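You operate a simulated robot arm through the tools that you are given. There is no shell and no other tool. Be economical: measure what you need, move in short steps, check, and stop when the job is done.

Carry out the task below with a simulated two-armed robot. There is one attempt and no reset: what you move stays moved.

## Task
Stand the short blue tube in the nest and press its cap flush.
Fine: the stop knob of the press goes to the length on the cap first; the table slides in under the ram and stays in; the lever ends up.

Only the result counts: the job must be done as asked and must still hold three seconds after the hand-in. Knocking over, shifting, dropping, spilling or breaking anything else fails it. A push-on lid holds only when it is set on centred and level and pressed home; a screw cap is set on level and turned clockwise until tight.

## Robot
Two 7-joint arms with fingered hands on one trunk, on a base that drives. Base frame: it is fixed to the floor where the robot stands at the start and does not move with it; the origin is under the middle of the robot, x ahead of it, y to its left, z up; the surface under the hand at the start is at about z = 850. Readings come in mm, rad, newtons and seconds.
The left shoulder is at the start at [34, 173, 1355], the right one opposite. With the tool pointing down near the work surface each hand reaches from about 100 to 700 mm from the robot's upright axis, wherever it stands, measured 20 degrees to its own side. Places, roughly: nest of the press [300, 300, 900]; press lever [200, 500, 1200]; sliding table of the press [300, 300, 900]; stop knob of the press [300, 500, 1100]. Payload 3.5 kg a hand.
The TCP of each hand is the grasp point between the finger pads, 30 mm short of the fingertips. In the tool frame z runs along the fingers and y along their closing line. Largest opening 104 mm; the body of the gripper starts 35 mm behind the TCP. The gripper is a hand of 3 fingers: y runs from the thumb to the fingers, the wrist lies at [-15, -104, -178] in the tool frame, and closing takes about 1.5 s.
Orientation is told as [roll, pitch, yaw] about the base's x, y, z axes, in that order, counted from this pose: with the fingers straight down and the wrist toward the robot, the tool's x, y and z point along [0, 1, 0], [1, 0, 0] and [0, 0, -1] of the base frame.

## Interface
- The arms move only by the tool jog_arm. It takes "left_deltas", "right_deltas" or both (then of equal length, played together; a hand with none holds still); each is a list of rows, each a list of 2 entries, a list of its own where there are three numbers: the shift along the tool's x, y, z in units of 30 mm (1.0 is 30 mm), then the turn, a rotation vector about the tool's x, y, z in units of 8 degrees (1.0 is 8 degrees). In form: [[[tx, ty, tz], [rx, ry, rz]], ...]. A call has 1 to 20 rows; each row shifts and turns the commanded pose from where the row before left it, along the tool's axes as they then stand. "left_hand" and "right_hand" are, for a hand that has rows, the gripper command, from -1 (shut) to 1 (fully open), values between in proportion, set as the call begins (left out, the last holds). A call with a number of a shift or a turn outside -1 to 1 is refused whole. A row lasts 0.2 s, in which the tool goes at most 50 mm and 0.15 rad; a call with a longer step from one row to the next is refused whole, and so is a gripper value outside its range. A pose out of reach is approached as far as the arm can. The call stops where the force on the tool passes 40 N (or 10 N more than at its start, if that is more) or the arm is blocked; 0.2 s more then pass. Each finger travels about 72 mm/s and halts on what it meets, pressing with about 23 N; the grip force reading is that of the motor and also rises with nothing between the fingers. The clock runs only during rows and for 0.2 s after the last one: add rows that do not move to give the fingers time. It gives the time, the measured TCP pose, the force on the tool (base axes), the opening and the grip force at its end, in the units of the frame above (readings bear some noise), with the torque about the TCP (base axes, N m) and any sound that the robot's microphone picked up.
- Cameras (640 x 400 px; columns grow to the right, rows downward): "scene" is now at [89.4, 36.2, 1527.5]; the picture's right is [0.48, -0.88, 0.00], its down [-0.49, -0.27, -0.83] and it looks along [0.73, 0.40, -0.55] (base axes); focal length 214 px, centre (320, 200). "left" rides on the left gripper at [-64, -94, -117] in its tool frame; the picture's right is [-0.72, -0.33, 0.61], its down [0.64, -0.65, 0.40] and it looks along [0.27, 0.68, 0.68] (tool axes); focal length 238 px, centre (320, 200). "right" rides on the right gripper at [64, -94, -117] in its tool frame; the picture's right is [-0.72, 0.33, -0.61], its down [-0.64, -0.65, 0.40] and it looks along [-0.27, 0.68, 0.68] (tool axes); focal length 238 px, centre (320, 200). There is no depth. A picture from a camera that has moved, and an enlarged one, comes with that camera's place and axes in the base frame and with its lens. The place of the scene camera against the robot may be out by one fixed shift of up to 25 mm in any direction.
- snapshot(camera): a new picture of that camera. The clock stands still meanwhile.
- slide_trunk(by): slides the trunk up (or, below 0, down) by that many mm; the arms and the scene camera ride with it, the base frame stays. It gives what a move gives, with no picture.
- drive_base(legs): drives the robot by 1 to 6 legs, each [ahead, left, turn to the left] in mm, mm and rad, along the robot's own axes; the way and the turn of a leg run together, so that a leg with both is an arc; at most 1500 mm and 3.142 rad a leg. The arms and the cameras ride along, it lands a little off, and it stops where it bumps. It gives what a move gives.
- set_fingers(index, middle, thumb_bend, thumb_turn, hand): sets how far each is bent, from 0 (flat) to 100 (curled in); at 30 the hand is open as for a grip, at 70 the pads meet at the TCP. One left out holds its place. A second passes; each finger stops where it meets its share of the squeeze, and holds until it gets a number again. A gripper value or a shape takes the hand back. It gives what a move gives, with no picture; readings hold the bend of each and the force on the fingers (four entries, about 0 where the hand has none), thumb and palm. thumb_turn goes from beside the hand (0) to across from the fingers (100), as for a grip.
- hand_shape(shape, hand): the hand has 3 fingers and takes this shape, open, in about a second: jaw (thumb against the fingers, like two jaws); tri (thumb and two fingers); tip (a fingertip pinch); poke (one finger out to press); point (the index stretched); flat (the hand flat); cup (the hand cupped); fist (a fist). The gripper value then closes the fingers along that shape, each until it touches; the sizes above hold for jaw. It gives what a move gives, with no picture.
- aim_head(pan, tilt): turns the head with the scene camera to pan (to the left, within 1.501 rad either way) and tilt (down, from -0.506 to 1.204), counted from straight ahead of the robot. It gives what a move gives.
- close_up(camera, box): a new picture of the part [left, top, right, bottom] of that camera's present view, enlarged. The clock stands still meanwhile.
- hand_in(): hands the job in; it is judged then, once.

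Work in short steps. Places have to be worked out from the pictures, the camera data and where the tool is seen: move nearer, look again, correct. Check each grasp and each placing, and mend what went wrong. You have 120 turns and 92 pictures in all, those below and enlarged ones among them. Open the grippers and draw the arms clear of the work before you hand the job in, unless the task says otherwise; then end with one line.

The tools are called after "Call:" by a JSON object that holds its "name" and its "arguments". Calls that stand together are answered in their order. jog_arm: Moves the arms, as the interface text tells. Its arguments: {"type":"object","properties":{"left_deltas":{"type":"array"},"left_hand":{"type":"number"},"right_deltas":{"type":"array"},"right_hand":{"type":"number"}},"required":[]} The other tools are called the same way: slide_trunk (by) slides the trunk up or down; hand_shape (shape, hand) gives the hand a shape; set_fingers (index, middle, thumb_bend, thumb_turn, hand) moves the fingers one by one; drive_base (legs) drives the base; aim_head (pan, tilt) turns the head that bears the scene camera; snapshot (camera) takes a picture; close_up (camera, box) takes an enlarged picture of a part of a camera's view; hand_in () hands the job in.

At the start:

```text
time_s: 0.0
left_tool_pos: [316.4, 413.2, 1471.9]
left_tool_rot: [-0.001, 0.001, 0.001]
left_wrist_force: [-0.7, -0.5, 0.6]
left_torque: [-0.01, 0.01, -0.02]
left_opening: 103.8
left_grip_force: 0.0
left_shape: jaw
left_bend: [30.0, 30.0, 30.0, 98.0]
left_finger forces: [0.0, 0.0, 0.0, 0.1, 0.1, 0.0]
right_tool_pos: [409.4, 18.5, 1429.9]
right_tool_rot: [0.001, 0.0, 0.0]
right_wrist_force: [0.3, 0.2, 0.5]
right_torque: [0.0, 0.01, 0.0]
right_opening: 104.0
right_grip_force: 0.1
right_shape: jaw
right_bend: [30.0, 30.0, 30.0, 98.0]
right_finger forces: [0.0, 0.1, 0.1, 0.0, 0.1, 0.0]
trunk travel left (down, up): [-450.0, 304.0]
robot x, y, heading: [0.7, 3.9, -0.006]
head pan, tilt: [0.499, 0.588]
```

scene: 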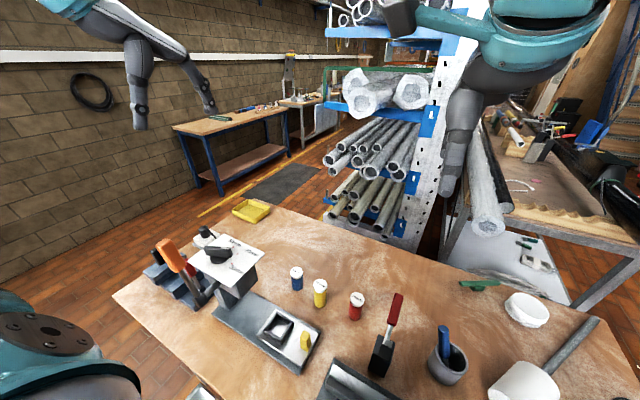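
right: 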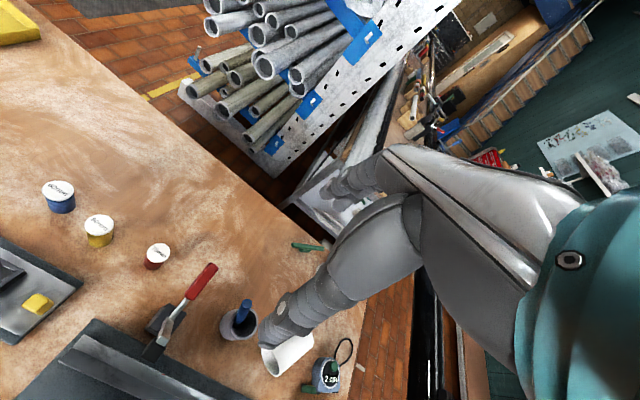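
left: 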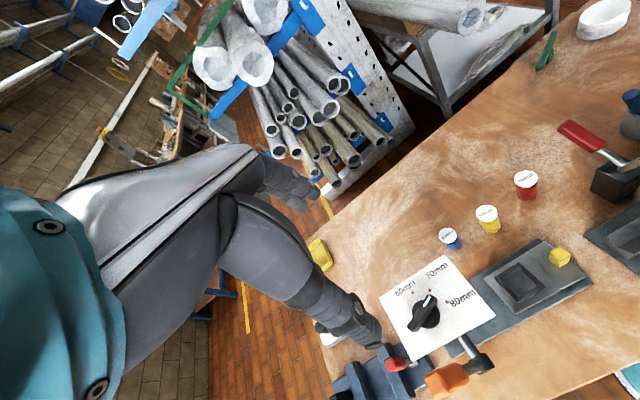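

The press, its dial plate (60/70/80 mm) and three capped tubes are visible. I enlarge the press and the tubes to read the cap and the dial.

Call:
{"name": "close_up", "arguments": {"camera": "scene", "box": [120, 200, 400, 375]}}

Call:
{"name": "close_up", "arguments": {"camera": "left", "box": [320, 160, 640, 400]}}

Call:
{"name": "close_up", "arguments": {"camera": "right", "box": [0, 160, 200, 285]}}

```text
2.29 times, centred on (260, 288) of scene
camera zoom: at [89.4, 36.2, 1527.5], right [0.48, -0.88, 0.0], down [-0.49, -0.27, -0.83], along [0.73, 0.4, -0.55], focal length 490 px, centre (457, 0)
```

zoom: 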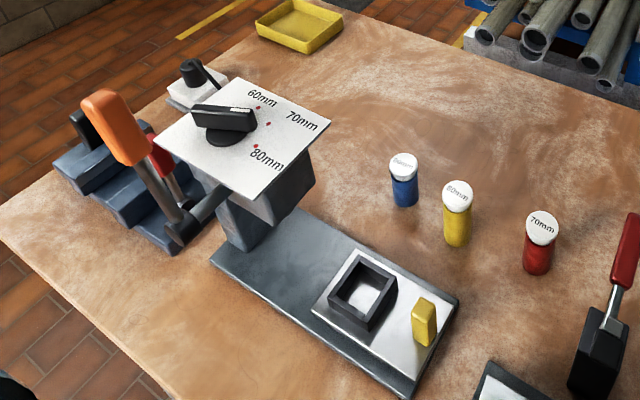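

```text
1.67 times, centred on (480, 280) of left
camera zoom: at [223.1, 349.0, 1589.5], right [-0.33, -0.72, -0.61], down [-0.65, 0.64, -0.4], along [0.68, 0.27, -0.68], focal length 397 px, centre (53, 67)
```

zoom: 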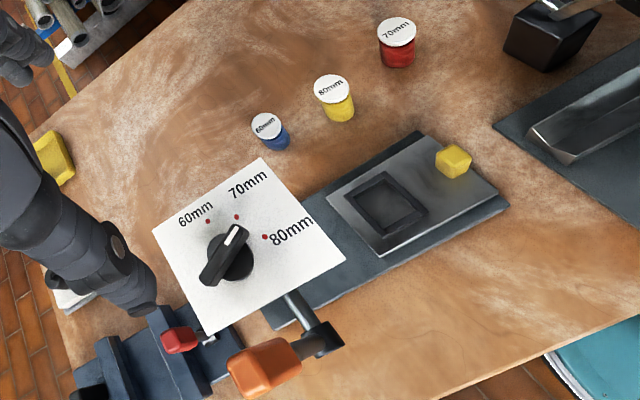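

```text
3.20 times, centred on (100, 222) of right
camera zoom: at [315.1, 82.1, 1546.9], right [0.33, -0.72, 0.61], down [-0.65, -0.64, -0.4], along [0.68, -0.27, -0.68], focal length 763 px, centre (1024, 128)
```

zoom: 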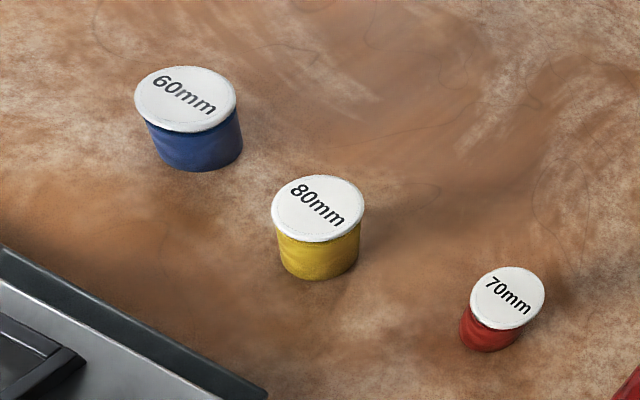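

Blue's cap reads 60mm; the knob seems to point near 70–80. I lower the left hand above the knob for a closer look.

Call:
{"name": "jog_arm", "arguments": {"left_deltas": [[[0.15, 0, 0.9], [0, 0, 0]], [[0.15, 0, 0.9], [0, 0, 0]], [[0.15, 0, 0.9], [0, 0, 0]], [[0.15, 0, 0.9], [0, 0, 0]], [[0.15, 0, 0.9], [0, 0, 0]], [[0.15, 0, 0.9], [0, 0, 0]], [[0.15, 0, 0.9], [0, 0, -1]], [[0, 0, 0], [0, 0, -1]], [[0, 0, 0], [0, 0, -1]]]}}

Call:
{"name": "snapshot", "arguments": {"camera": "left"}}

```text
time_s: 2.0
left_tool_pos: [316.7, 444.8, 1283.2]
left_tool_rot: [-0.001, 0.0, 0.421]
left_wrist_force: [-0.2, 0.8, 0.3]
left_torque: [-0.02, -0.01, -0.01]
left_opening: 103.6
left_grip_force: 0.1
left_shape: jaw
left_bend: [30.0, 30.0, 30.0, 98.0]
left_finger forces: [0.0, 0.0, 0.1, 0.0, 0.0, 0.1]
right_tool_pos: [408.8, 18.6, 1431.9]
right_tool_rot: [0.001, 0.001, -0.001]
right_wrist_force: [-0.3, -0.6, 0.1]
right_torque: [-0.06, -0.03, -0.01]
right_opening: 103.8
right_grip_force: 0.0
right_shape: jaw
right_bend: [30.0, 30.0, 30.0, 98.0]
right_finger forces: [0.1, 0.0, 0.1, 0.0, 0.0, 0.1]
trunk travel left (down, up): [-450.0, 304.0]
robot x, y, heading: [0.5, -4.9, 0.001]
head pan, tilt: [0.499, 0.588]
```

```text
85 pictures are left
camera left: at [257.0, 347.6, 1400.5], right [0.0, -0.79, -0.61], down [-0.86, 0.32, -0.4], along [0.51, 0.52, -0.68], focal length 238 px, centre (320, 200)
```

left: 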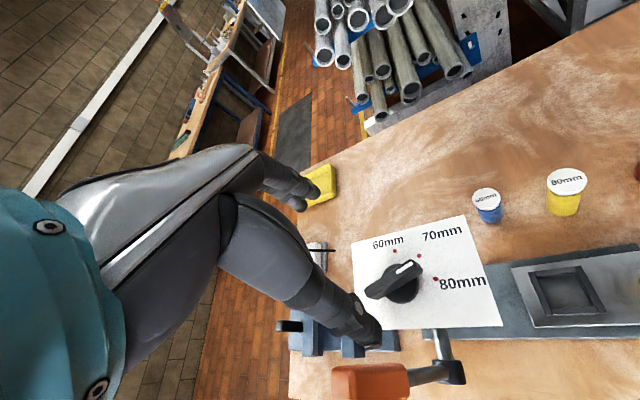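

I enlarge the dial to read the knob angle.

Call:
{"name": "close_up", "arguments": {"camera": "left", "box": [340, 205, 500, 305]}}

```text
4.00 times, centred on (420, 255) of left
camera zoom: at [257.0, 347.6, 1400.5], right [0.0, -0.79, -0.61], down [-0.86, 0.32, -0.4], along [0.51, 0.52, -0.68], focal length 953 px, centre (-80, -20)
```

zoom: 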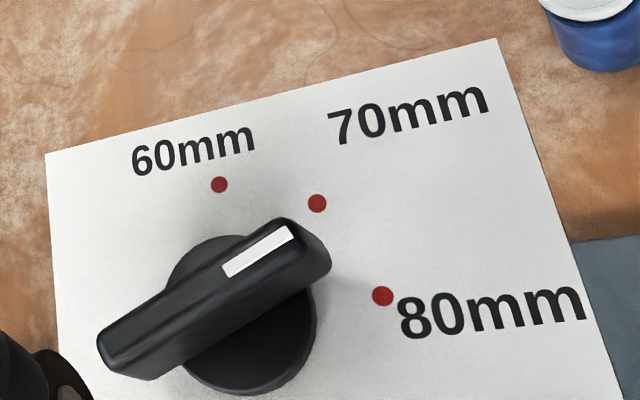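

The dot geometry gives a knob axis of about [321.5, 461.4] with the plate at z 1081. 60 lies at 0°, 70 at −45° and 80 at −90°; the pointer is at about −67°. I line the hand up over the bar at a safe height and check its clearance from the lever.

Call:
{"name": "jog_arm", "arguments": {"left_deltas": [[[0.15, 0.12, 0.92], [0, 0, 0.2]], [[0.15, 0.12, 0.92], [0, 0, 0]], [[0.15, 0.12, 0.9], [0, 0, 0]], [[0, 0, 0], [0, 0, 0]]]}}

Call:
{"name": "snapshot", "arguments": {"camera": "left"}}

Call:
{"name": "snapshot", "arguments": {"camera": "scene"}}

```text
time_s: 3.0
left_tool_pos: [321.1, 463.4, 1200.2]
left_tool_rot: [0.001, 0.0, 0.392]
left_wrist_force: [0.0, -0.8, -0.8]
left_torque: [0.02, 0.0, -0.02]
left_opening: 104.0
left_grip_force: 0.1
left_shape: jaw
left_bend: [30.0, 30.0, 30.0, 98.0]
left_finger forces: [0.1, 0.0, 0.0, 0.0, 0.0, 0.1]
right_tool_pos: [410.2, 17.6, 1429.0]
right_tool_rot: [0.001, 0.0, 0.001]
right_wrist_force: [0.6, -0.1, 0.3]
right_torque: [0.02, 0.01, 0.03]
right_opening: 103.3
right_grip_force: 0.0
right_shape: jaw
right_bend: [30.0, 30.0, 30.0, 98.0]
right_finger forces: [0.1, 0.1, 0.0, 0.1, 0.1, 0.0]
trunk travel left (down, up): [-450.0, 304.0]
robot x, y, heading: [2.0, -0.2, 0.001]
head pan, tilt: [0.499, 0.588]
```

```text
83 pictures are left
camera left: at [259.3, 368.2, 1317.6], right [-0.03, -0.79, -0.61], down [-0.85, 0.34, -0.4], along [0.53, 0.51, -0.68], focal length 238 px, centre (320, 200)
```

left: 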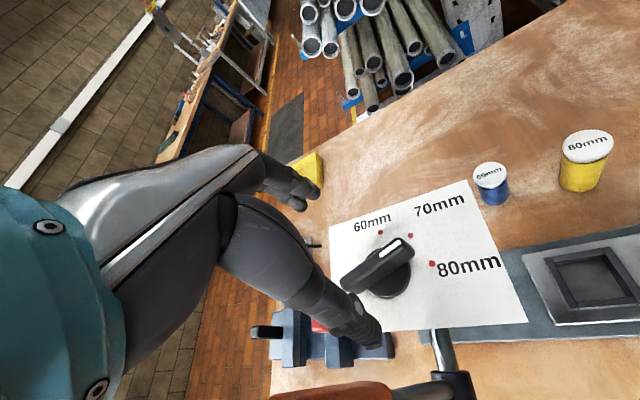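

```text
82 pictures are left
camera scene: at [89.5, 36.1, 1527.5], right [0.48, -0.88, 0.0], down [-0.49, -0.27, -0.83], along [0.73, 0.4, -0.55], focal length 214 px, centre (320, 200)
```

scene: 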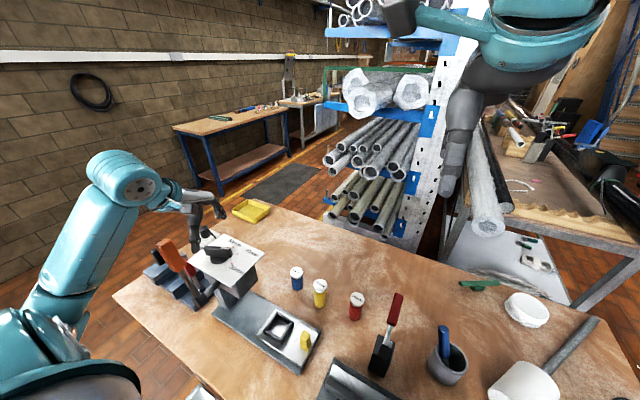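

Clearance from the lever looks like only a few millimetres, so I turn a little further from it (to about 29°), descend around the bar, and then close.

Call:
{"name": "jog_arm", "arguments": {"left_deltas": [[[-0.07, 0, 0], [0, 0, -0.8]], [[0, 0, 0.8], [0, 0, 0]], [[0, 0, 0.8], [0, 0, 0]], [[0, 0, 0.8], [0, 0, 0]]]}}

Call:
{"name": "snapshot", "arguments": {"camera": "left"}}

```text
time_s: 4.0
left_tool_pos: [324.5, 459.6, 1130.5]
left_tool_rot: [0.0, -0.001, 0.505]
left_wrist_force: [0.4, 0.1, 0.4]
left_torque: [0.02, -0.01, 0.02]
left_opening: 103.7
left_grip_force: 0.2
left_shape: jaw
left_bend: [30.0, 30.0, 30.0, 98.0]
left_finger forces: [0.0, 0.0, 0.0, 0.1, 0.0, 0.0]
right_tool_pos: [410.1, 18.1, 1429.6]
right_tool_rot: [0.0, -0.001, 0.001]
right_wrist_force: [-0.5, 0.3, -0.3]
right_torque: [-0.04, -0.01, 0.01]
right_opening: 103.8
right_grip_force: 0.0
right_shape: jaw
right_bend: [30.0, 30.0, 30.0, 98.0]
right_finger forces: [0.1, 0.0, 0.1, 0.1, 0.1, 0.0]
trunk travel left (down, up): [-450.0, 304.0]
robot x, y, heading: [-0.2, 1.0, 0.001]
head pan, tilt: [0.499, 0.588]
```

```text
81 pictures are left
camera left: at [273.2, 358.6, 1246.9], right [0.06, -0.79, -0.61], down [-0.88, 0.25, -0.4], along [0.47, 0.56, -0.68], focal length 238 px, centre (320, 200)
```

left: 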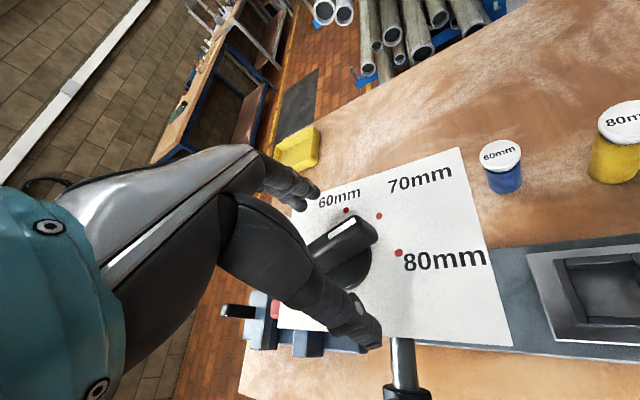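

The bar lies between the thumb and fingers. I close the hand on it.

Call:
{"name": "jog_arm", "arguments": {"left_deltas": [[[0, 0, 0.15], [0, 0, 0]], [[0, 0, 0], [0, 0, 0]], [[0, 0, 0], [0, 0, 0]], [[0, 0, 0], [0, 0, 0]], [[0, 0, 0], [0, 0, 0]], [[0, 0, 0], [0, 0, 0]], [[0, 0, 0], [0, 0, 0]], [[0, 0, 0], [0, 0, 0]]], "left_hand": -1}}

Call:
{"name": "snapshot", "arguments": {"camera": "left"}}

```text
time_s: 5.8
left_tool_pos: [324.0, 459.2, 1125.8]
left_tool_rot: [0.0, -0.002, 0.503]
left_wrist_force: [4.7, 2.8, 10.6]
left_torque: [0.15, -0.28, -0.02]
left_opening: 30.0
left_grip_force: 23.6
left_shape: jaw
left_bend: [74.0, 57.0, 74.0, 100.0]
left_finger forces: [15.6, 10.7, 0.0, 0.0, 20.4, 0.0]
right_tool_pos: [410.1, 18.3, 1429.9]
right_tool_rot: [0.0, 0.001, 0.0]
right_wrist_force: [0.4, 0.7, 0.6]
right_torque: [-0.02, 0.01, 0.01]
right_opening: 103.5
right_grip_force: 0.0
right_shape: jaw
right_bend: [30.0, 30.0, 30.0, 98.0]
right_finger forces: [0.0, 0.0, 0.0, 0.0, 0.0, 0.0]
trunk travel left (down, up): [-450.0, 304.0]
robot x, y, heading: [2.8, -0.3, 0.003]
head pan, tilt: [0.499, 0.588]
```

```text
80 pictures are left
camera left: at [273.1, 358.2, 1242.6], right [0.06, -0.79, -0.61], down [-0.88, 0.25, -0.41], along [0.47, 0.57, -0.68], focal length 238 px, centre (320, 200)
```

left: 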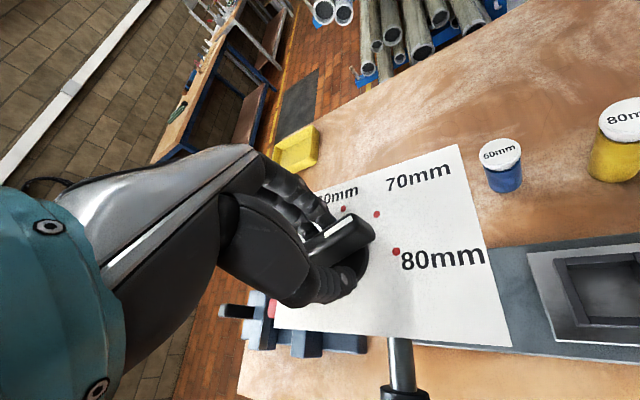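

The bar is gripped (opening 30, force on both sides). I turn it counter-clockwise seen from above, about the knob axis, in one first portion.

Call:
{"name": "jog_arm", "arguments": {"left_deltas": [[[0.1, -0.04, 0], [0, 0, -0.8]], [[0, 0, 0], [0, 0, -0.8]], [[0, 0, 0], [0, 0, -0.8]], [[0, 0, 0], [0, 0, -0.8]], [[0, 0, 0], [0, 0, -0.8]], [[0, 0, 0], [0, 0, -0.8]], [[0, 0, 0], [0, 0, -0.8]], [[0, 0, 0], [0, 0, 0]]]}}

Call:
{"name": "snapshot", "arguments": {"camera": "left"}}

```text
time_s: 7.6
left_tool_pos: [320.5, 463.3, 1126.5]
left_tool_rot: [-0.002, -0.003, 1.288]
left_wrist_force: [9.0, 4.5, 16.0]
left_torque: [0.34, -0.37, 0.0]
left_opening: 28.7
left_grip_force: 23.0
left_shape: jaw
left_bend: [73.0, 56.0, 74.0, 100.0]
left_finger forces: [23.1, 10.3, 0.0, 0.1, 19.8, 0.0]
right_tool_pos: [410.8, 18.4, 1429.5]
right_tool_rot: [0.0, 0.0, 0.0]
right_wrist_force: [0.0, 0.6, -0.3]
right_torque: [0.0, -0.01, 0.01]
right_opening: 103.8
right_grip_force: 0.0
right_shape: jaw
right_bend: [30.0, 30.0, 30.0, 98.0]
right_finger forces: [0.0, 0.1, 0.1, 0.0, 0.0, 0.0]
trunk travel left (down, up): [-450.0, 304.0]
robot x, y, heading: [1.7, -1.9, 0.002]
head pan, tilt: [0.499, 0.588]
```

```text
79 pictures are left
camera left: at [356.1, 353.3, 1242.9], right [0.6, -0.51, -0.61], down [-0.8, -0.45, -0.41], along [-0.07, 0.73, -0.68], focal length 238 px, centre (320, 200)
```

left: 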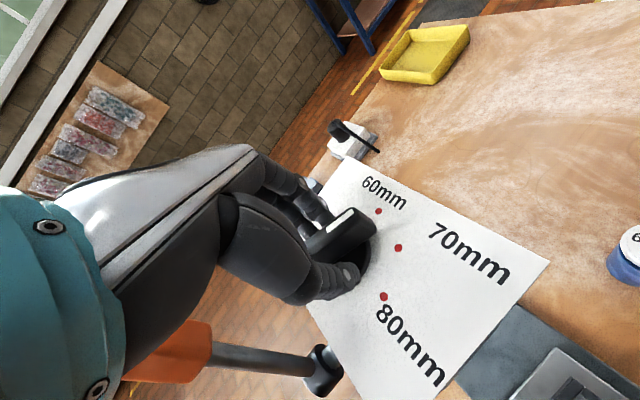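

The knob now points between 70 and 60. I turn it the remaining ~22°.

Call:
{"name": "jog_arm", "arguments": {"left_deltas": [[[0, 0, 0], [0, 0, -0.93]], [[0, 0, 0], [0, 0, -0.93]], [[0, 0, 0], [0, 0, -0.93]], [[0, 0, 0], [0, 0, 0]]]}}

Call:
{"name": "close_up", "arguments": {"camera": "left", "box": [260, 150, 500, 300]}}

```text
time_s: 8.4
left_tool_pos: [319.6, 464.5, 1126.7]
left_tool_rot: [-0.011, -0.008, 1.637]
left_wrist_force: [0.7, -3.2, 14.3]
left_torque: [-0.26, -0.08, 0.06]
left_opening: 28.4
left_grip_force: 23.7
left_shape: jaw
left_bend: [73.0, 58.0, 74.0, 100.0]
left_finger forces: [19.5, 9.4, 0.1, 0.0, 28.4, 0.1]
right_tool_pos: [409.5, 16.9, 1431.0]
right_tool_rot: [0.001, 0.0, 0.001]
right_wrist_force: [-0.1, 0.3, -0.3]
right_torque: [-0.02, 0.03, 0.01]
right_opening: 103.4
right_grip_force: 0.0
right_shape: jaw
right_bend: [30.0, 30.0, 30.0, 98.0]
right_finger forces: [0.0, 0.1, 0.0, 0.1, 0.0, 0.0]
trunk travel left (down, up): [-450.0, 304.0]
robot x, y, heading: [-1.1, -0.0, -0.0]
head pan, tilt: [0.499, 0.588]
stopped in row 3 (left hand): the force on the tool passed its limit at 50 N (the readings are from after the stop); the commanded pose is now the measured one
```

```text
2.67 times, centred on (380, 225) of left
camera zoom: at [389.1, 372.5, 1243.1], right [0.75, -0.27, -0.61], down [-0.59, -0.69, -0.42], along [-0.31, 0.67, -0.68], focal length 636 px, centre (160, 133)
```

zoom: 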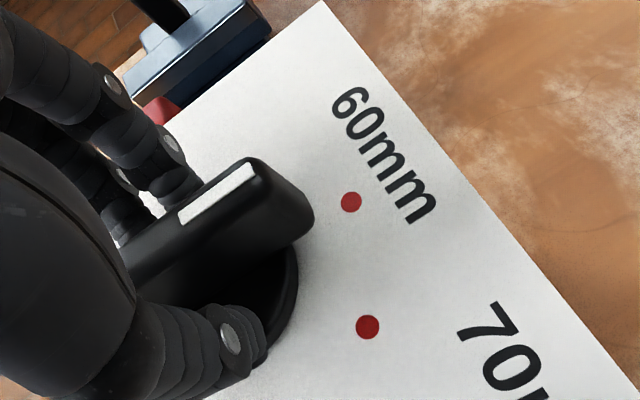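

The stripe now points at the 60 dot to within a degree or two, and the stop felt like an end stop. I open, rise and check.

Call:
{"name": "jog_arm", "arguments": {"left_deltas": [[[0, 0, 0], [0, 0, 0]], [[0, 0, 0], [0, 0, 0]], [[0, 0, 0], [0, 0, 0]], [[0, 0, 0], [0, 0, 0]], [[0, 0, 0], [0, 0, 0]], [[0, 0, 0], [0, 0, 0]], [[0, 0, -0.9], [0, 0, 0]], [[0, 0, -0.9], [0, 0, 0]], [[0, 0, -0.9], [0, 0, 0]], [[0, 0, -0.9], [0, 0, 0]], [[0, 0, -0.9], [0, 0, 0]]], "left_hand": 1}}

Call:
{"name": "snapshot", "arguments": {"camera": "left"}}

```text
time_s: 10.8
left_tool_pos: [324.9, 462.1, 1258.9]
left_tool_rot: [-0.005, -0.005, 1.636]
left_wrist_force: [-0.6, 0.3, 0.5]
left_torque: [0.02, -0.01, 0.04]
left_opening: 103.7
left_grip_force: 0.0
left_shape: jaw
left_bend: [30.0, 30.0, 30.0, 98.0]
left_finger forces: [0.0, 0.1, 0.1, 0.1, 0.1, 0.0]
left hand out of reach, approached as far as the arm can: row 11
right_tool_pos: [408.4, 17.0, 1430.6]
right_tool_rot: [-0.001, -0.001, 0.001]
right_wrist_force: [-0.8, -0.4, 0.2]
right_torque: [0.03, -0.04, 0.02]
right_opening: 103.4
right_grip_force: 0.0
right_shape: jaw
right_bend: [30.0, 30.0, 30.0, 98.0]
right_finger forces: [0.0, 0.0, 0.0, 0.0, 0.0, 0.0]
trunk travel left (down, up): [-450.0, 304.0]
robot x, y, heading: [1.4, -2.6, 0.003]
head pan, tilt: [0.499, 0.588]
```

```text
77 pictures are left
camera left: at [394.2, 371.5, 1375.8], right [0.74, -0.27, -0.61], down [-0.6, -0.69, -0.41], along [-0.31, 0.67, -0.68], focal length 238 px, centre (320, 200)
```

left: 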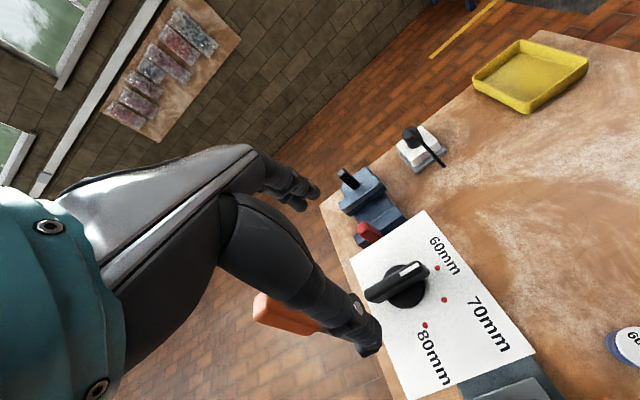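

Call:
{"name": "close_up", "arguments": {"camera": "left", "box": [350, 230, 470, 305]}}

```text
5.33 times, centred on (410, 268) of left
camera zoom: at [394.2, 371.5, 1375.8], right [0.74, -0.27, -0.61], down [-0.6, -0.69, -0.41], along [-0.31, 0.67, -0.68], focal length 1271 px, centre (-160, -160)
```

zoom: 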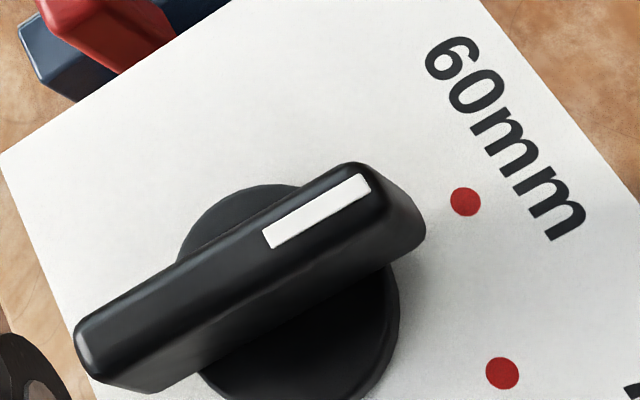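

The knob sits on 60 within about a degree. I bring the left hand back to yaw 0 and move it over the blue tube to look closer.

Call:
{"name": "jog_arm", "arguments": {"left_deltas": [[[-0.98, -0.87, 0], [0, 0, 0]], [[-0.98, -0.87, 0], [0, 0, 0]], [[-0.98, -0.87, 0], [0, 0, 0]], [[-0.98, -0.87, 0], [0, 0, 0]], [[-0.98, -0.87, 0], [0, 0, 0]], [[0, 0, 0], [0, 0, 0.98]], [[0, 0, 0], [0, 0, 0.98]], [[0, 0, 0], [0, 0, 0.98]], [[0, 0, 0], [0, 0, 0.98]], [[0, 0, 0], [0, 0, 0.98]], [[0, 0, 0], [0, 0, 0.98]], [[0, 0, 0], [0, 0, 0.98]], [[0, 0, 0], [0, 0, 0.98]], [[0, 0, 0], [0, 0, 0.98]], [[0, 0, 0], [0, 0, 0.98]], [[0, 0, 0.9], [0, 0, 0.98]], [[0, 0, 0.9], [0, 0, 0.98]], [[0, 0, 0.9], [0, 0, 0]], [[0, 0, 0.9], [0, 0, 0]], [[0, 0, 0.9], [0, 0, 0]]]}}

Call:
{"name": "snapshot", "arguments": {"camera": "left"}}

```text
time_s: 15.0
left_tool_pos: [482.9, 340.6, 1121.6]
left_tool_rot: [0.008, -0.006, -0.005]
left_wrist_force: [-0.8, 0.2, 0.5]
left_torque: [0.02, -0.02, -0.02]
left_opening: 103.7
left_grip_force: 0.2
left_shape: jaw
left_bend: [30.0, 30.0, 30.0, 98.0]
left_finger forces: [0.0, 0.0, 0.0, 0.0, 0.1, 0.0]
right_tool_pos: [408.3, 18.6, 1430.4]
right_tool_rot: [0.0, 0.0, -0.002]
right_wrist_force: [-0.2, 0.0, 0.7]
right_torque: [0.01, 0.01, 0.0]
right_opening: 103.7
right_grip_force: 0.0
right_shape: jaw
right_bend: [30.0, 30.0, 30.0, 98.0]
right_finger forces: [0.0, 0.1, 0.0, 0.0, 0.1, 0.0]
trunk travel left (down, up): [-450.0, 304.0]
robot x, y, heading: [-0.9, 2.1, -0.004]
head pan, tilt: [0.499, 0.588]
```

```text
75 pictures are left
camera left: at [387.7, 274.6, 1238.3], right [-0.33, -0.71, -0.62], down [-0.65, 0.65, -0.4], along [0.69, 0.27, -0.67], focal length 238 px, centre (320, 200)
```

left: 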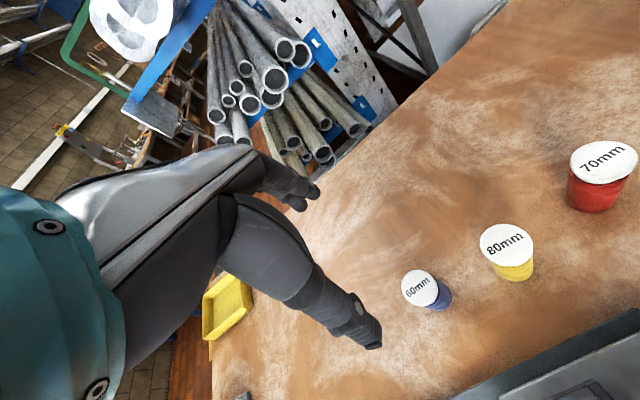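

I enlarge the tubes to measure cap and body.

Call:
{"name": "close_up", "arguments": {"camera": "left", "box": [380, 200, 560, 320]}}

Call:
{"name": "close_up", "arguments": {"camera": "scene", "box": [210, 250, 370, 370]}}

```text
3.33 times, centred on (470, 260) of left
camera zoom: at [387.7, 274.6, 1238.3], right [-0.33, -0.71, -0.62], down [-0.65, 0.65, -0.4], along [0.69, 0.27, -0.67], focal length 794 px, centre (-180, 0)
```

zoom: 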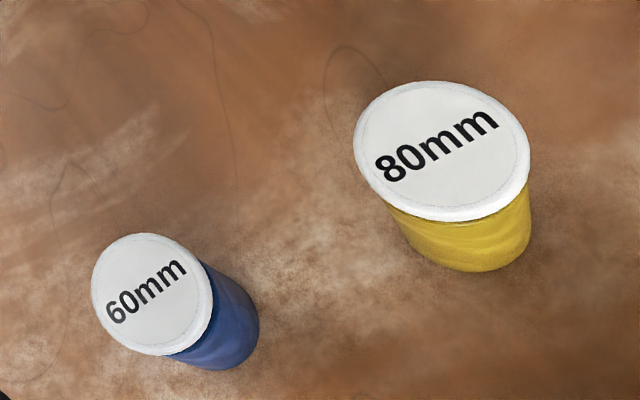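

```text
3.33 times, centred on (290, 310) of scene
camera zoom: at [89.6, 36.4, 1527.5], right [0.48, -0.88, 0.0], down [-0.49, -0.27, -0.83], along [0.73, 0.4, -0.55], focal length 715 px, centre (420, -167)
```

zoom: 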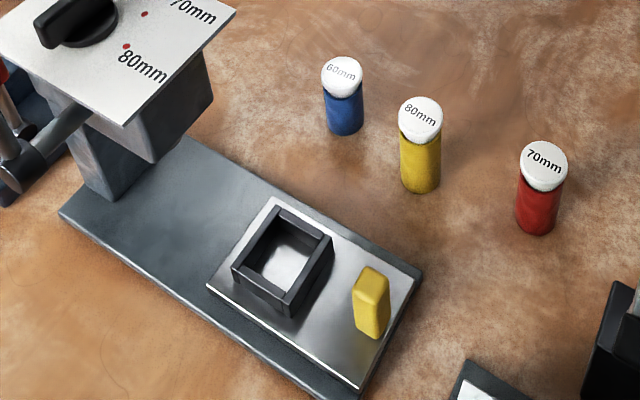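

Blue cap centre is about [474.5, 334.5, 932], roughly 40 mm in diameter. Before grasping I measure the nest from above.

Call:
{"name": "jog_arm", "arguments": {"left_deltas": [[[-0.27, -0.85, 0.3], [0, 0, 0]], [[-0.27, -0.85, 0.3], [0, 0, 0]], [[-0.27, -0.85, 0.3], [0, 0, 0]], [[-0.27, -0.85, 0.3], [0, 0, 0]], [[-0.27, -0.85, 0.3], [0, 0, 0]], [[-0.27, -0.85, 0.3], [0, 0, 0]], [[0, 0, 0], [0, 0, 0]]]}}

Call:
{"name": "close_up", "arguments": {"camera": "left", "box": [260, 160, 580, 360]}}

```text
time_s: 16.6
left_tool_pos: [334.2, 295.5, 1065.0]
left_tool_rot: [0.006, -0.005, -0.008]
left_wrist_force: [0.1, 0.1, -0.4]
left_torque: [-0.01, 0.02, 0.01]
left_opening: 103.7
left_grip_force: 0.0
left_shape: jaw
left_bend: [30.0, 30.0, 30.0, 98.0]
left_finger forces: [0.1, 0.0, 0.1, 0.1, 0.0, 0.0]
left hand out of reach, approached as far as the arm can: row 6
right_tool_pos: [409.9, 18.5, 1430.2]
right_tool_rot: [0.0, 0.001, 0.0]
right_wrist_force: [0.3, -0.1, -0.2]
right_torque: [-0.02, -0.02, -0.01]
right_opening: 103.7
right_grip_force: 0.0
right_shape: jaw
right_bend: [30.0, 30.0, 30.0, 98.0]
right_finger forces: [0.0, 0.0, 0.0, 0.1, 0.0, 0.0]
trunk travel left (down, up): [-450.0, 304.0]
robot x, y, heading: [4.7, -0.7, -0.003]
head pan, tilt: [0.499, 0.588]
```

```text
2.00 times, centred on (420, 260) of left
camera zoom: at [239.8, 230.5, 1181.4], right [-0.33, -0.71, -0.62], down [-0.65, 0.65, -0.4], along [0.69, 0.27, -0.67], focal length 477 px, centre (120, 80)
```

zoom: 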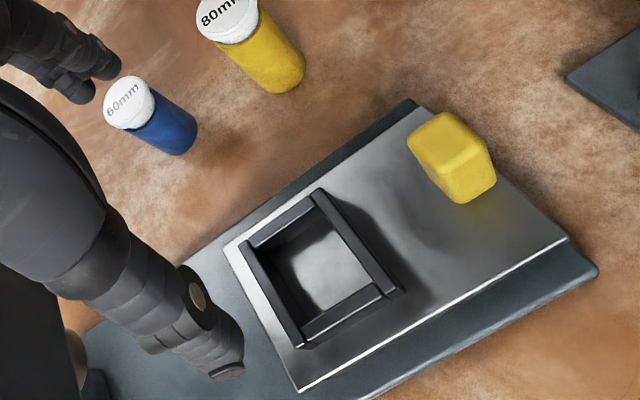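

I zoom further on the nest to separate wall tops from faces.

Call:
{"name": "close_up", "arguments": {"camera": "left", "box": [370, 245, 470, 345]}}

```text
4.00 times, centred on (420, 295) of left
camera zoom: at [239.8, 230.5, 1181.4], right [-0.33, -0.71, -0.62], down [-0.65, 0.65, -0.4], along [0.69, 0.27, -0.67], focal length 953 px, centre (-80, -180)
```

zoom: 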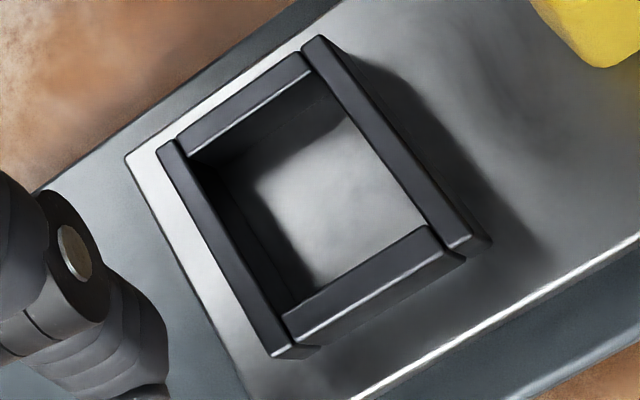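

The nest is centred at about [318.7, 292], wall top z≈906, floor ≈887, inner width ≈45. The arm reported its reach limit this close in, so I back the base off 90 mm for room.

Call:
{"name": "drive_base", "arguments": {"legs": [[-90, 0, 0]]}}

```text
time_s: 17.7
left_tool_pos: [242.7, 294.7, 1065.9]
left_tool_rot: [0.005, -0.005, -0.01]
left_wrist_force: [0.1, 0.1, 0.2]
left_torque: [-0.02, -0.04, -0.01]
left_opening: 103.8
left_grip_force: 0.0
left_shape: jaw
left_bend: [30.0, 30.0, 30.0, 98.0]
left_finger forces: [0.1, 0.0, 0.0, 0.0, 0.0, 0.1]
right_tool_pos: [319.4, 17.9, 1429.7]
right_tool_rot: [-0.001, -0.001, -0.001]
right_wrist_force: [0.3, -0.1, -0.1]
right_torque: [-0.01, 0.03, -0.01]
right_opening: 103.5
right_grip_force: 0.0
right_shape: jaw
right_bend: [30.0, 30.0, 30.0, 98.0]
right_finger forces: [0.0, 0.0, 0.0, 0.0, 0.1, 0.0]
trunk travel left (down, up): [-450.0, 304.0]
robot x, y, heading: [-91.5, -1.6, -0.005]
head pan, tilt: [0.499, 0.588]
```

Base moved cleanly. I move above the blue tube.

Call:
{"name": "jog_arm", "arguments": {"left_deltas": [[[0.166, 0.967, 0.233], [0, 0, 0]], [[0.166, 0.967, 0.233], [0, 0, 0]], [[0.166, 0.967, 0.233], [0, 0, 0]], [[0.166, 0.967, 0.233], [0, 0, 0]], [[0.166, 0.967, 0.233], [0, 0, 0]], [[0.166, 0.967, 0.233], [0, 0, 0]], [[0.166, 0.967, 0.233], [0, 0, 0]], [[0.166, 0.967, 0.233], [0, 0, 0]], [[0, 0, 0], [0, 0, 0]]]}}

Call:
{"name": "snapshot", "arguments": {"camera": "left"}}

```text
time_s: 19.7
left_tool_pos: [476.0, 333.1, 1011.0]
left_tool_rot: [0.004, -0.005, -0.01]
left_wrist_force: [-0.2, -0.2, 0.0]
left_torque: [0.01, 0.03, 0.01]
left_opening: 103.7
left_grip_force: 0.1
left_shape: jaw
left_bend: [30.0, 30.0, 30.0, 98.0]
left_finger forces: [0.1, 0.0, 0.1, 0.0, 0.0, 0.0]
right_tool_pos: [318.6, 17.6, 1430.9]
right_tool_rot: [0.0, 0.0, -0.002]
right_wrist_force: [-0.1, -0.5, 0.1]
right_torque: [-0.01, -0.01, -0.02]
right_opening: 103.5
right_grip_force: 0.0
right_shape: jaw
right_bend: [30.0, 30.0, 30.0, 98.0]
right_finger forces: [0.0, 0.0, 0.0, 0.0, 0.0, 0.0]
trunk travel left (down, up): [-450.0, 304.0]
robot x, y, heading: [-92.0, 2.6, -0.005]
head pan, tilt: [0.499, 0.588]
```

```text
70 pictures are left
camera left: at [381.6, 269.2, 1127.4], right [-0.33, -0.71, -0.62], down [-0.65, 0.65, -0.4], along [0.69, 0.27, -0.67], focal length 238 px, centre (320, 200)
```

left: 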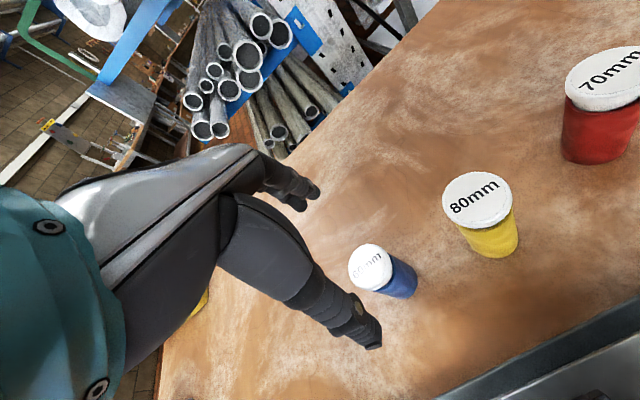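

The cap is reconfirmed at [474.6, 334.8]. I correct by a millimetre or two and descend to TCP z≈907.

Call:
{"name": "jog_arm", "arguments": {"left_deltas": [[[0.05, -0.04, 0.87], [0, 0, 0]], [[0, 0, 0.87], [0, 0, 0]], [[0, 0, 0.87], [0, 0, 0]], [[0, 0, 0.85], [0, 0, 0]], [[0, 0, 0], [0, 0, 0]]]}}

Call:
{"name": "snapshot", "arguments": {"camera": "left"}}

```text
time_s: 20.4
left_tool_pos: [482.9, 328.8, 964.6]
left_tool_rot: [-0.002, -0.024, -0.019]
left_wrist_force: [0.7, -15.4, 5.3]
left_torque: [2.06, 0.52, 1.34]
left_opening: 103.6
left_grip_force: 0.0
left_shape: jaw
left_bend: [30.0, 30.0, 30.0, 98.0]
left_finger forces: [0.1, 0.1, 0.0, 0.0, 0.0, 0.0]
right_tool_pos: [317.6, 16.9, 1430.8]
right_tool_rot: [0.001, 0.0, -0.004]
right_wrist_force: [-0.4, -0.1, 0.4]
right_torque: [-0.06, 0.02, -0.04]
right_opening: 103.5
right_grip_force: 0.0
right_shape: jaw
right_bend: [30.0, 30.0, 30.0, 98.0]
right_finger forces: [0.1, 0.0, 0.0, 0.0, 0.0, 0.1]
trunk travel left (down, up): [-450.0, 304.0]
robot x, y, heading: [-92.1, 0.4, -0.002]
head pan, tilt: [0.499, 0.588]
stopped in row 3 (left hand): the force on the tool passed its limit at 55 N (the readings are from after the stop); the commanded pose is now the measured one
```

```text
69 pictures are left
camera left: at [384.3, 265.6, 1079.7], right [-0.32, -0.71, -0.62], down [-0.63, 0.65, -0.42], along [0.71, 0.25, -0.66], focal length 238 px, centre (320, 200)
```

left: 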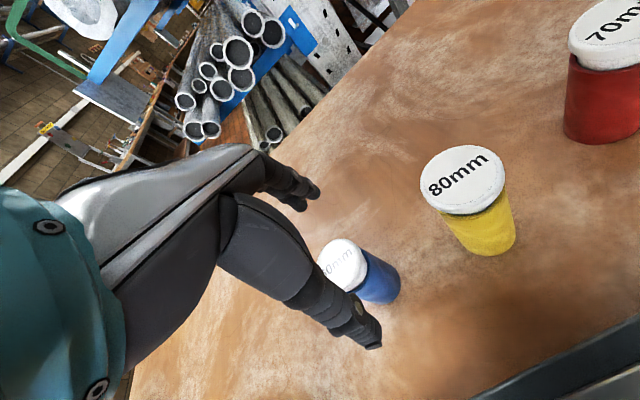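

Something touched from the +y side — probably the forearm against the press head. I look with the scene camera.

Call:
{"name": "snapshot", "arguments": {"camera": "scene"}}

```text
68 pictures are left
camera scene: at [-1.4, 35.6, 1527.4], right [0.48, -0.88, 0.0], down [-0.49, -0.26, -0.83], along [0.73, 0.4, -0.55], focal length 214 px, centre (320, 200)
```

scene: 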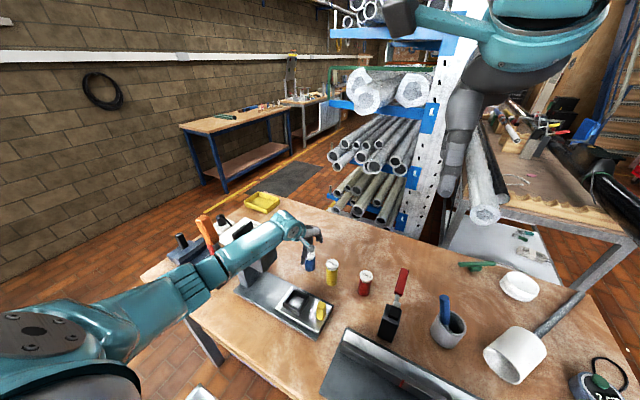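

The left forearm leans on the press head, so the left arm can't take the tube from here. I lift the left arm out; then I'll shift the base to the left and use the right arm, whose forearm comes from the free side.

Call:
{"name": "jog_arm", "arguments": {"left_deltas": [[[0, 0, -0.7], [0, 0, 0]], [[0, 0, -0.95], [0, 0, 0]], [[0, 0, -0.95], [0, 0, 0]], [[0, 0, -0.95], [0, 0, 0]], [[0, 0, -0.95], [0, 0, 0]], [[0, 0, -0.95], [0, 0, 0]], [[0, 0, -0.95], [0, 0, 0]], [[0, 0, -0.95], [0, 0, 0]], [[0, -0.8, -0.95], [0, 0, 0]], [[0, -0.8, -0.95], [0, 0, 0]], [[0, -0.8, -0.95], [0, 0, 0]], [[0, -0.8, -0.95], [0, 0, 0]], [[0, -0.8, -0.95], [0, 0, 0]], [[0, -0.8, -0.95], [0, 0, 0]], [[0, -0.8, -0.95], [0, 0, 0]], [[0, -0.8, -0.95], [0, 0, 0]]]}}

Call:
{"name": "snapshot", "arguments": {"camera": "scene"}}

Call:
{"name": "snapshot", "arguments": {"camera": "left"}}

```text
time_s: 23.8
left_tool_pos: [278.0, 330.3, 1408.8]
left_tool_rot: [0.0, -0.022, -0.014]
left_wrist_force: [-0.3, -0.7, 0.0]
left_torque: [-0.01, -0.04, 0.03]
left_opening: 103.8
left_grip_force: 0.1
left_shape: jaw
left_bend: [30.0, 30.0, 30.0, 98.0]
left_finger forces: [0.0, 0.0, 0.0, 0.0, 0.0, 0.0]
right_tool_pos: [316.6, 17.5, 1430.9]
right_tool_rot: [0.0, -0.002, -0.001]
right_wrist_force: [0.0, -0.9, 0.0]
right_torque: [-0.03, 0.02, -0.02]
right_opening: 103.8
right_grip_force: 0.0
right_shape: jaw
right_bend: [30.0, 30.0, 30.0, 98.0]
right_finger forces: [0.1, 0.1, 0.0, 0.0, 0.0, 0.0]
trunk travel left (down, up): [-450.0, 304.0]
robot x, y, heading: [-91.6, -1.7, -0.004]
head pan, tilt: [0.499, 0.588]
```

```text
67 pictures are left
camera scene: at [-3.0, 35.8, 1527.6], right [0.48, -0.88, 0.0], down [-0.49, -0.26, -0.83], along [0.73, 0.4, -0.55], focal length 214 px, centre (320, 200)
```

scene: 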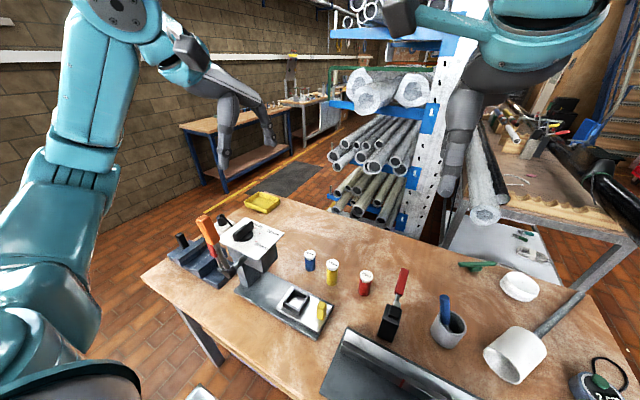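

```text
66 pictures are left
camera left: at [182.0, 266.7, 1524.0], right [-0.32, -0.71, -0.62], down [-0.63, 0.65, -0.42], along [0.7, 0.26, -0.66], focal length 238 px, centre (320, 200)
```

left: 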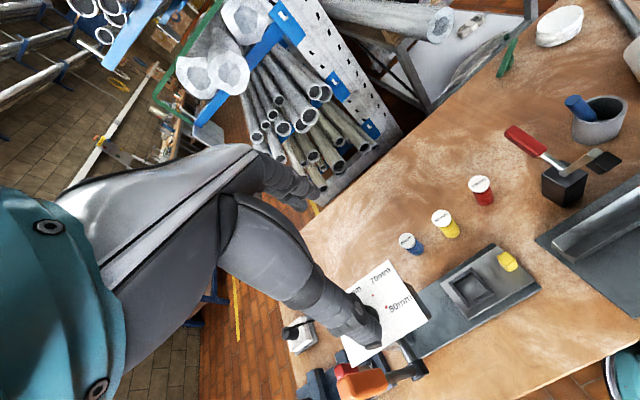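

I check the knob and the lever are unchanged.

Call:
{"name": "close_up", "arguments": {"camera": "scene", "box": [160, 200, 300, 288]}}

```text
4.55 times, centred on (230, 244) of scene
camera zoom: at [-3.0, 35.8, 1527.6], right [0.48, -0.88, 0.0], down [-0.49, -0.26, -0.83], along [0.73, 0.4, -0.55], focal length 975 px, centre (729, 0)
```

zoom: 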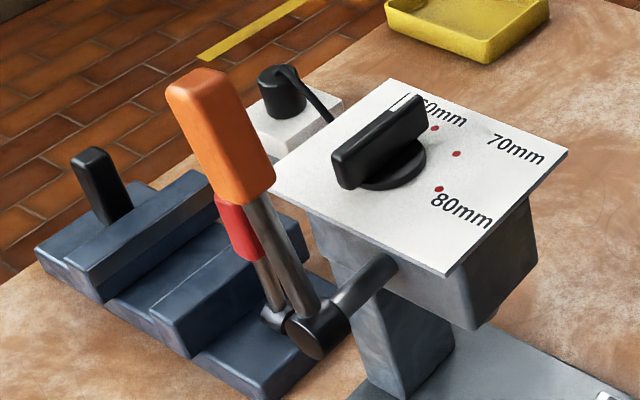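

The knob is still on 60 and the lever is up. I shift the base 250 mm to the left so the right arm faces tube and nest.

Call:
{"name": "drive_base", "arguments": {"legs": [[0, 250, 0]]}}

Call:
{"name": "snapshot", "arguments": {"camera": "right"}}

Call:
{"name": "snapshot", "arguments": {"camera": "scene"}}

```text
time_s: 25.6
left_tool_pos: [281.8, 576.4, 1408.3]
left_tool_rot: [0.002, -0.022, -0.017]
left_wrist_force: [-0.4, 0.0, -0.5]
left_torque: [-0.01, 0.0, -0.02]
left_opening: 103.9
left_grip_force: 0.1
left_shape: jaw
left_bend: [30.0, 30.0, 30.0, 98.0]
left_finger forces: [0.0, 0.0, 0.1, 0.1, 0.1, 0.1]
right_tool_pos: [320.1, 262.1, 1429.9]
right_tool_rot: [-0.001, 0.0, -0.005]
right_wrist_force: [0.4, -0.1, -0.2]
right_torque: [0.0, -0.02, -0.01]
right_opening: 103.6
right_grip_force: 0.0
right_shape: jaw
right_bend: [30.0, 30.0, 30.0, 98.0]
right_finger forces: [0.0, 0.1, 0.0, 0.1, 0.0, 0.1]
trunk travel left (down, up): [-450.0, 304.0]
robot x, y, heading: [-88.5, 248.8, 0.002]
head pan, tilt: [0.499, 0.588]
```

```text
64 pictures are left
camera right: at [225.1, 326.7, 1546.8], right [0.32, -0.72, 0.61], down [-0.66, -0.64, -0.4], along [0.68, -0.27, -0.68], focal length 238 px, centre (320, 200)
```

right: 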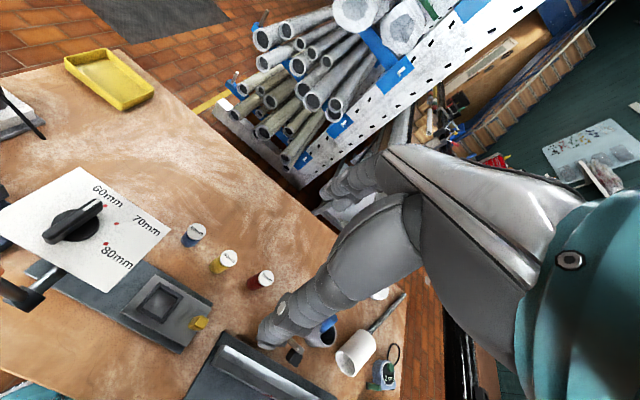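

```text
63 pictures are left
camera scene: at [-0.9, 281.6, 1527.5], right [0.48, -0.88, 0.0], down [-0.49, -0.26, -0.83], along [0.73, 0.4, -0.55], focal length 214 px, centre (320, 200)
```

scene: 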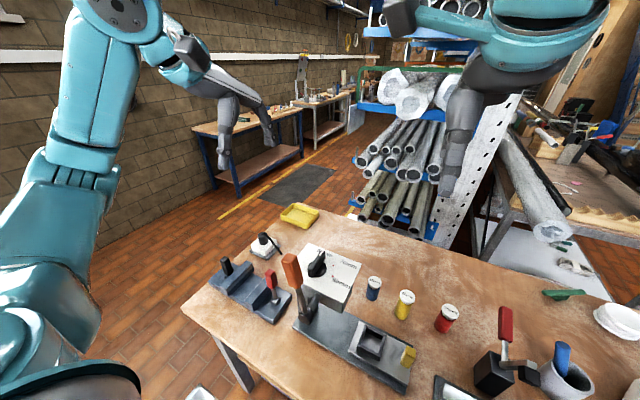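

I move the right hand above the blue tube.

Call:
{"name": "jog_arm", "arguments": {"right_deltas": [[[0.162, 0.343, 0.931], [0, 0, 0]], [[0.162, 0.343, 0.931], [0, 0, 0]], [[0.162, 0.343, 0.931], [0, 0, 0]], [[0.162, 0.343, 0.931], [0, 0, 0]], [[0.162, 0.343, 0.931], [0, 0, 0]], [[0.162, 0.343, 0.931], [0, 0, 0]], [[0.162, 0.343, 0.931], [0, 0, 0]], [[0.162, 0.343, 0.931], [0, 0, 0]], [[0.162, 0.343, 0.931], [0, 0, 0]], [[0.162, 0.343, 0.931], [0, 0, 0]], [[0.162, 0.343, 0.931], [0, 0, 0]], [[0.162, 0.343, 0.931], [0, 0, 0]], [[0.162, 0.343, 0.931], [0, 0, 0]], [[0.162, 0.343, 0.931], [0, 0, 0]], [[0.162, 0.343, 0.931], [0, 0, 0]], [[0, 0, 0], [0, 0, 0]]]}}

Call:
{"name": "snapshot", "arguments": {"camera": "right"}}

Call:
{"name": "snapshot", "arguments": {"camera": "scene"}}

```text
time_s: 29.0
left_tool_pos: [281.8, 574.5, 1408.5]
left_tool_rot: [0.001, -0.023, -0.015]
left_wrist_force: [0.0, -0.3, 0.0]
left_torque: [0.04, 0.04, 0.03]
left_opening: 103.7
left_grip_force: 0.0
left_shape: jaw
left_bend: [30.0, 30.0, 30.0, 98.0]
left_finger forces: [0.0, 0.0, 0.0, 0.1, 0.1, 0.0]
right_tool_pos: [475.9, 332.5, 1012.9]
right_tool_rot: [0.0, 0.001, -0.004]
right_wrist_force: [-0.8, -0.7, -0.5]
right_torque: [-0.02, -0.03, 0.02]
right_opening: 103.9
right_grip_force: 0.0
right_shape: jaw
right_bend: [30.0, 30.0, 30.0, 98.0]
right_finger forces: [0.0, 0.1, 0.0, 0.0, 0.0, 0.0]
trunk travel left (down, up): [-450.0, 304.0]
robot x, y, heading: [-89.7, 246.1, -0.008]
head pan, tilt: [0.499, 0.588]
```

```text
62 pictures are left
camera right: at [381.7, 396.6, 1129.1], right [0.32, -0.72, 0.61], down [-0.66, -0.64, -0.4], along [0.68, -0.27, -0.68], focal length 238 px, centre (320, 200)
```

right: 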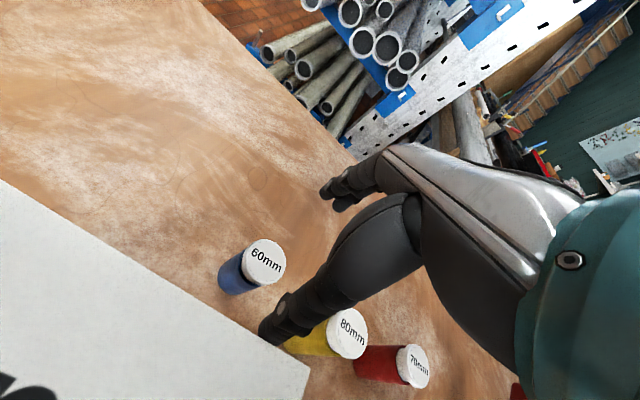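

```text
61 pictures are left
camera scene: at [-1.0, 281.1, 1527.5], right [0.48, -0.88, 0.0], down [-0.49, -0.26, -0.83], along [0.73, 0.4, -0.55], focal length 214 px, centre (320, 200)
```

scene: 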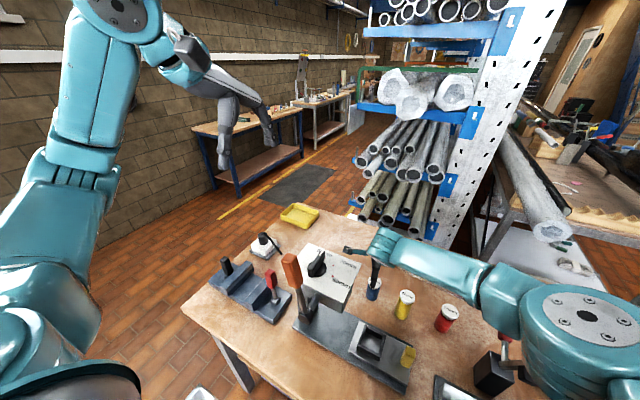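

Plate corners work out at x≤393, y≥366, z 1081, so the wrist must stay out of that area. I yaw the right hand +45° so the wrist comes from the −y side, then re-check the aim.

Call:
{"name": "jog_arm", "arguments": {"right_deltas": [[[0, 0, 0], [0, 0, -0.94]], [[0, 0, 0], [0, 0, -0.94]], [[0, 0, 0], [0, 0, -0.94]], [[0, 0, 0], [0, 0, -0.94]], [[0, 0, 0], [0, 0, -0.94]], [[0, 0, 0], [0, 0, -0.94]], [[0, 0, 0], [0, 0, 0]]]}}

Call:
{"name": "snapshot", "arguments": {"camera": "right"}}

```text
time_s: 30.6
left_tool_pos: [281.5, 574.3, 1408.0]
left_tool_rot: [0.003, -0.024, -0.017]
left_wrist_force: [-0.3, -0.8, 0.2]
left_torque: [0.03, 0.0, 0.02]
left_opening: 103.9
left_grip_force: 0.1
left_shape: jaw
left_bend: [30.0, 30.0, 30.0, 98.0]
left_finger forces: [0.1, 0.0, 0.1, 0.0, 0.0, 0.1]
right_tool_pos: [473.4, 333.9, 1010.4]
right_tool_rot: [0.001, 0.0, 0.784]
right_wrist_force: [-0.7, 0.0, -0.1]
right_torque: [0.0, 0.02, 0.0]
right_opening: 103.8
right_grip_force: 0.0
right_shape: jaw
right_bend: [30.0, 30.0, 30.0, 98.0]
right_finger forces: [0.1, 0.0, 0.1, 0.0, 0.1, 0.0]
trunk travel left (down, up): [-450.0, 304.0]
robot x, y, heading: [-90.8, 247.3, -0.005]
head pan, tilt: [0.499, 0.588]
```

```text
60 pictures are left
camera right: at [362.5, 313.6, 1127.8], right [0.74, -0.28, 0.61], down [-0.01, -0.91, -0.41], along [0.67, 0.29, -0.68], focal length 238 px, centre (320, 200)
```

right: 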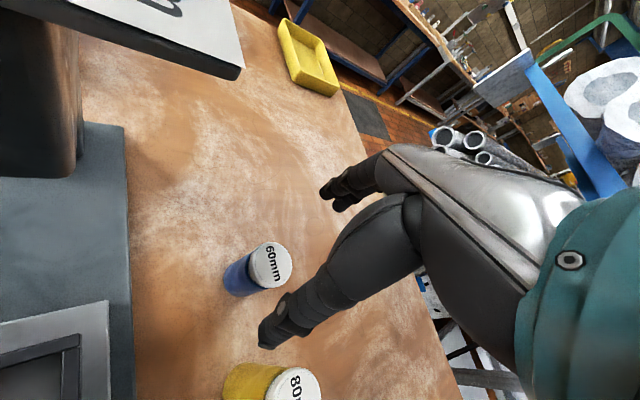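

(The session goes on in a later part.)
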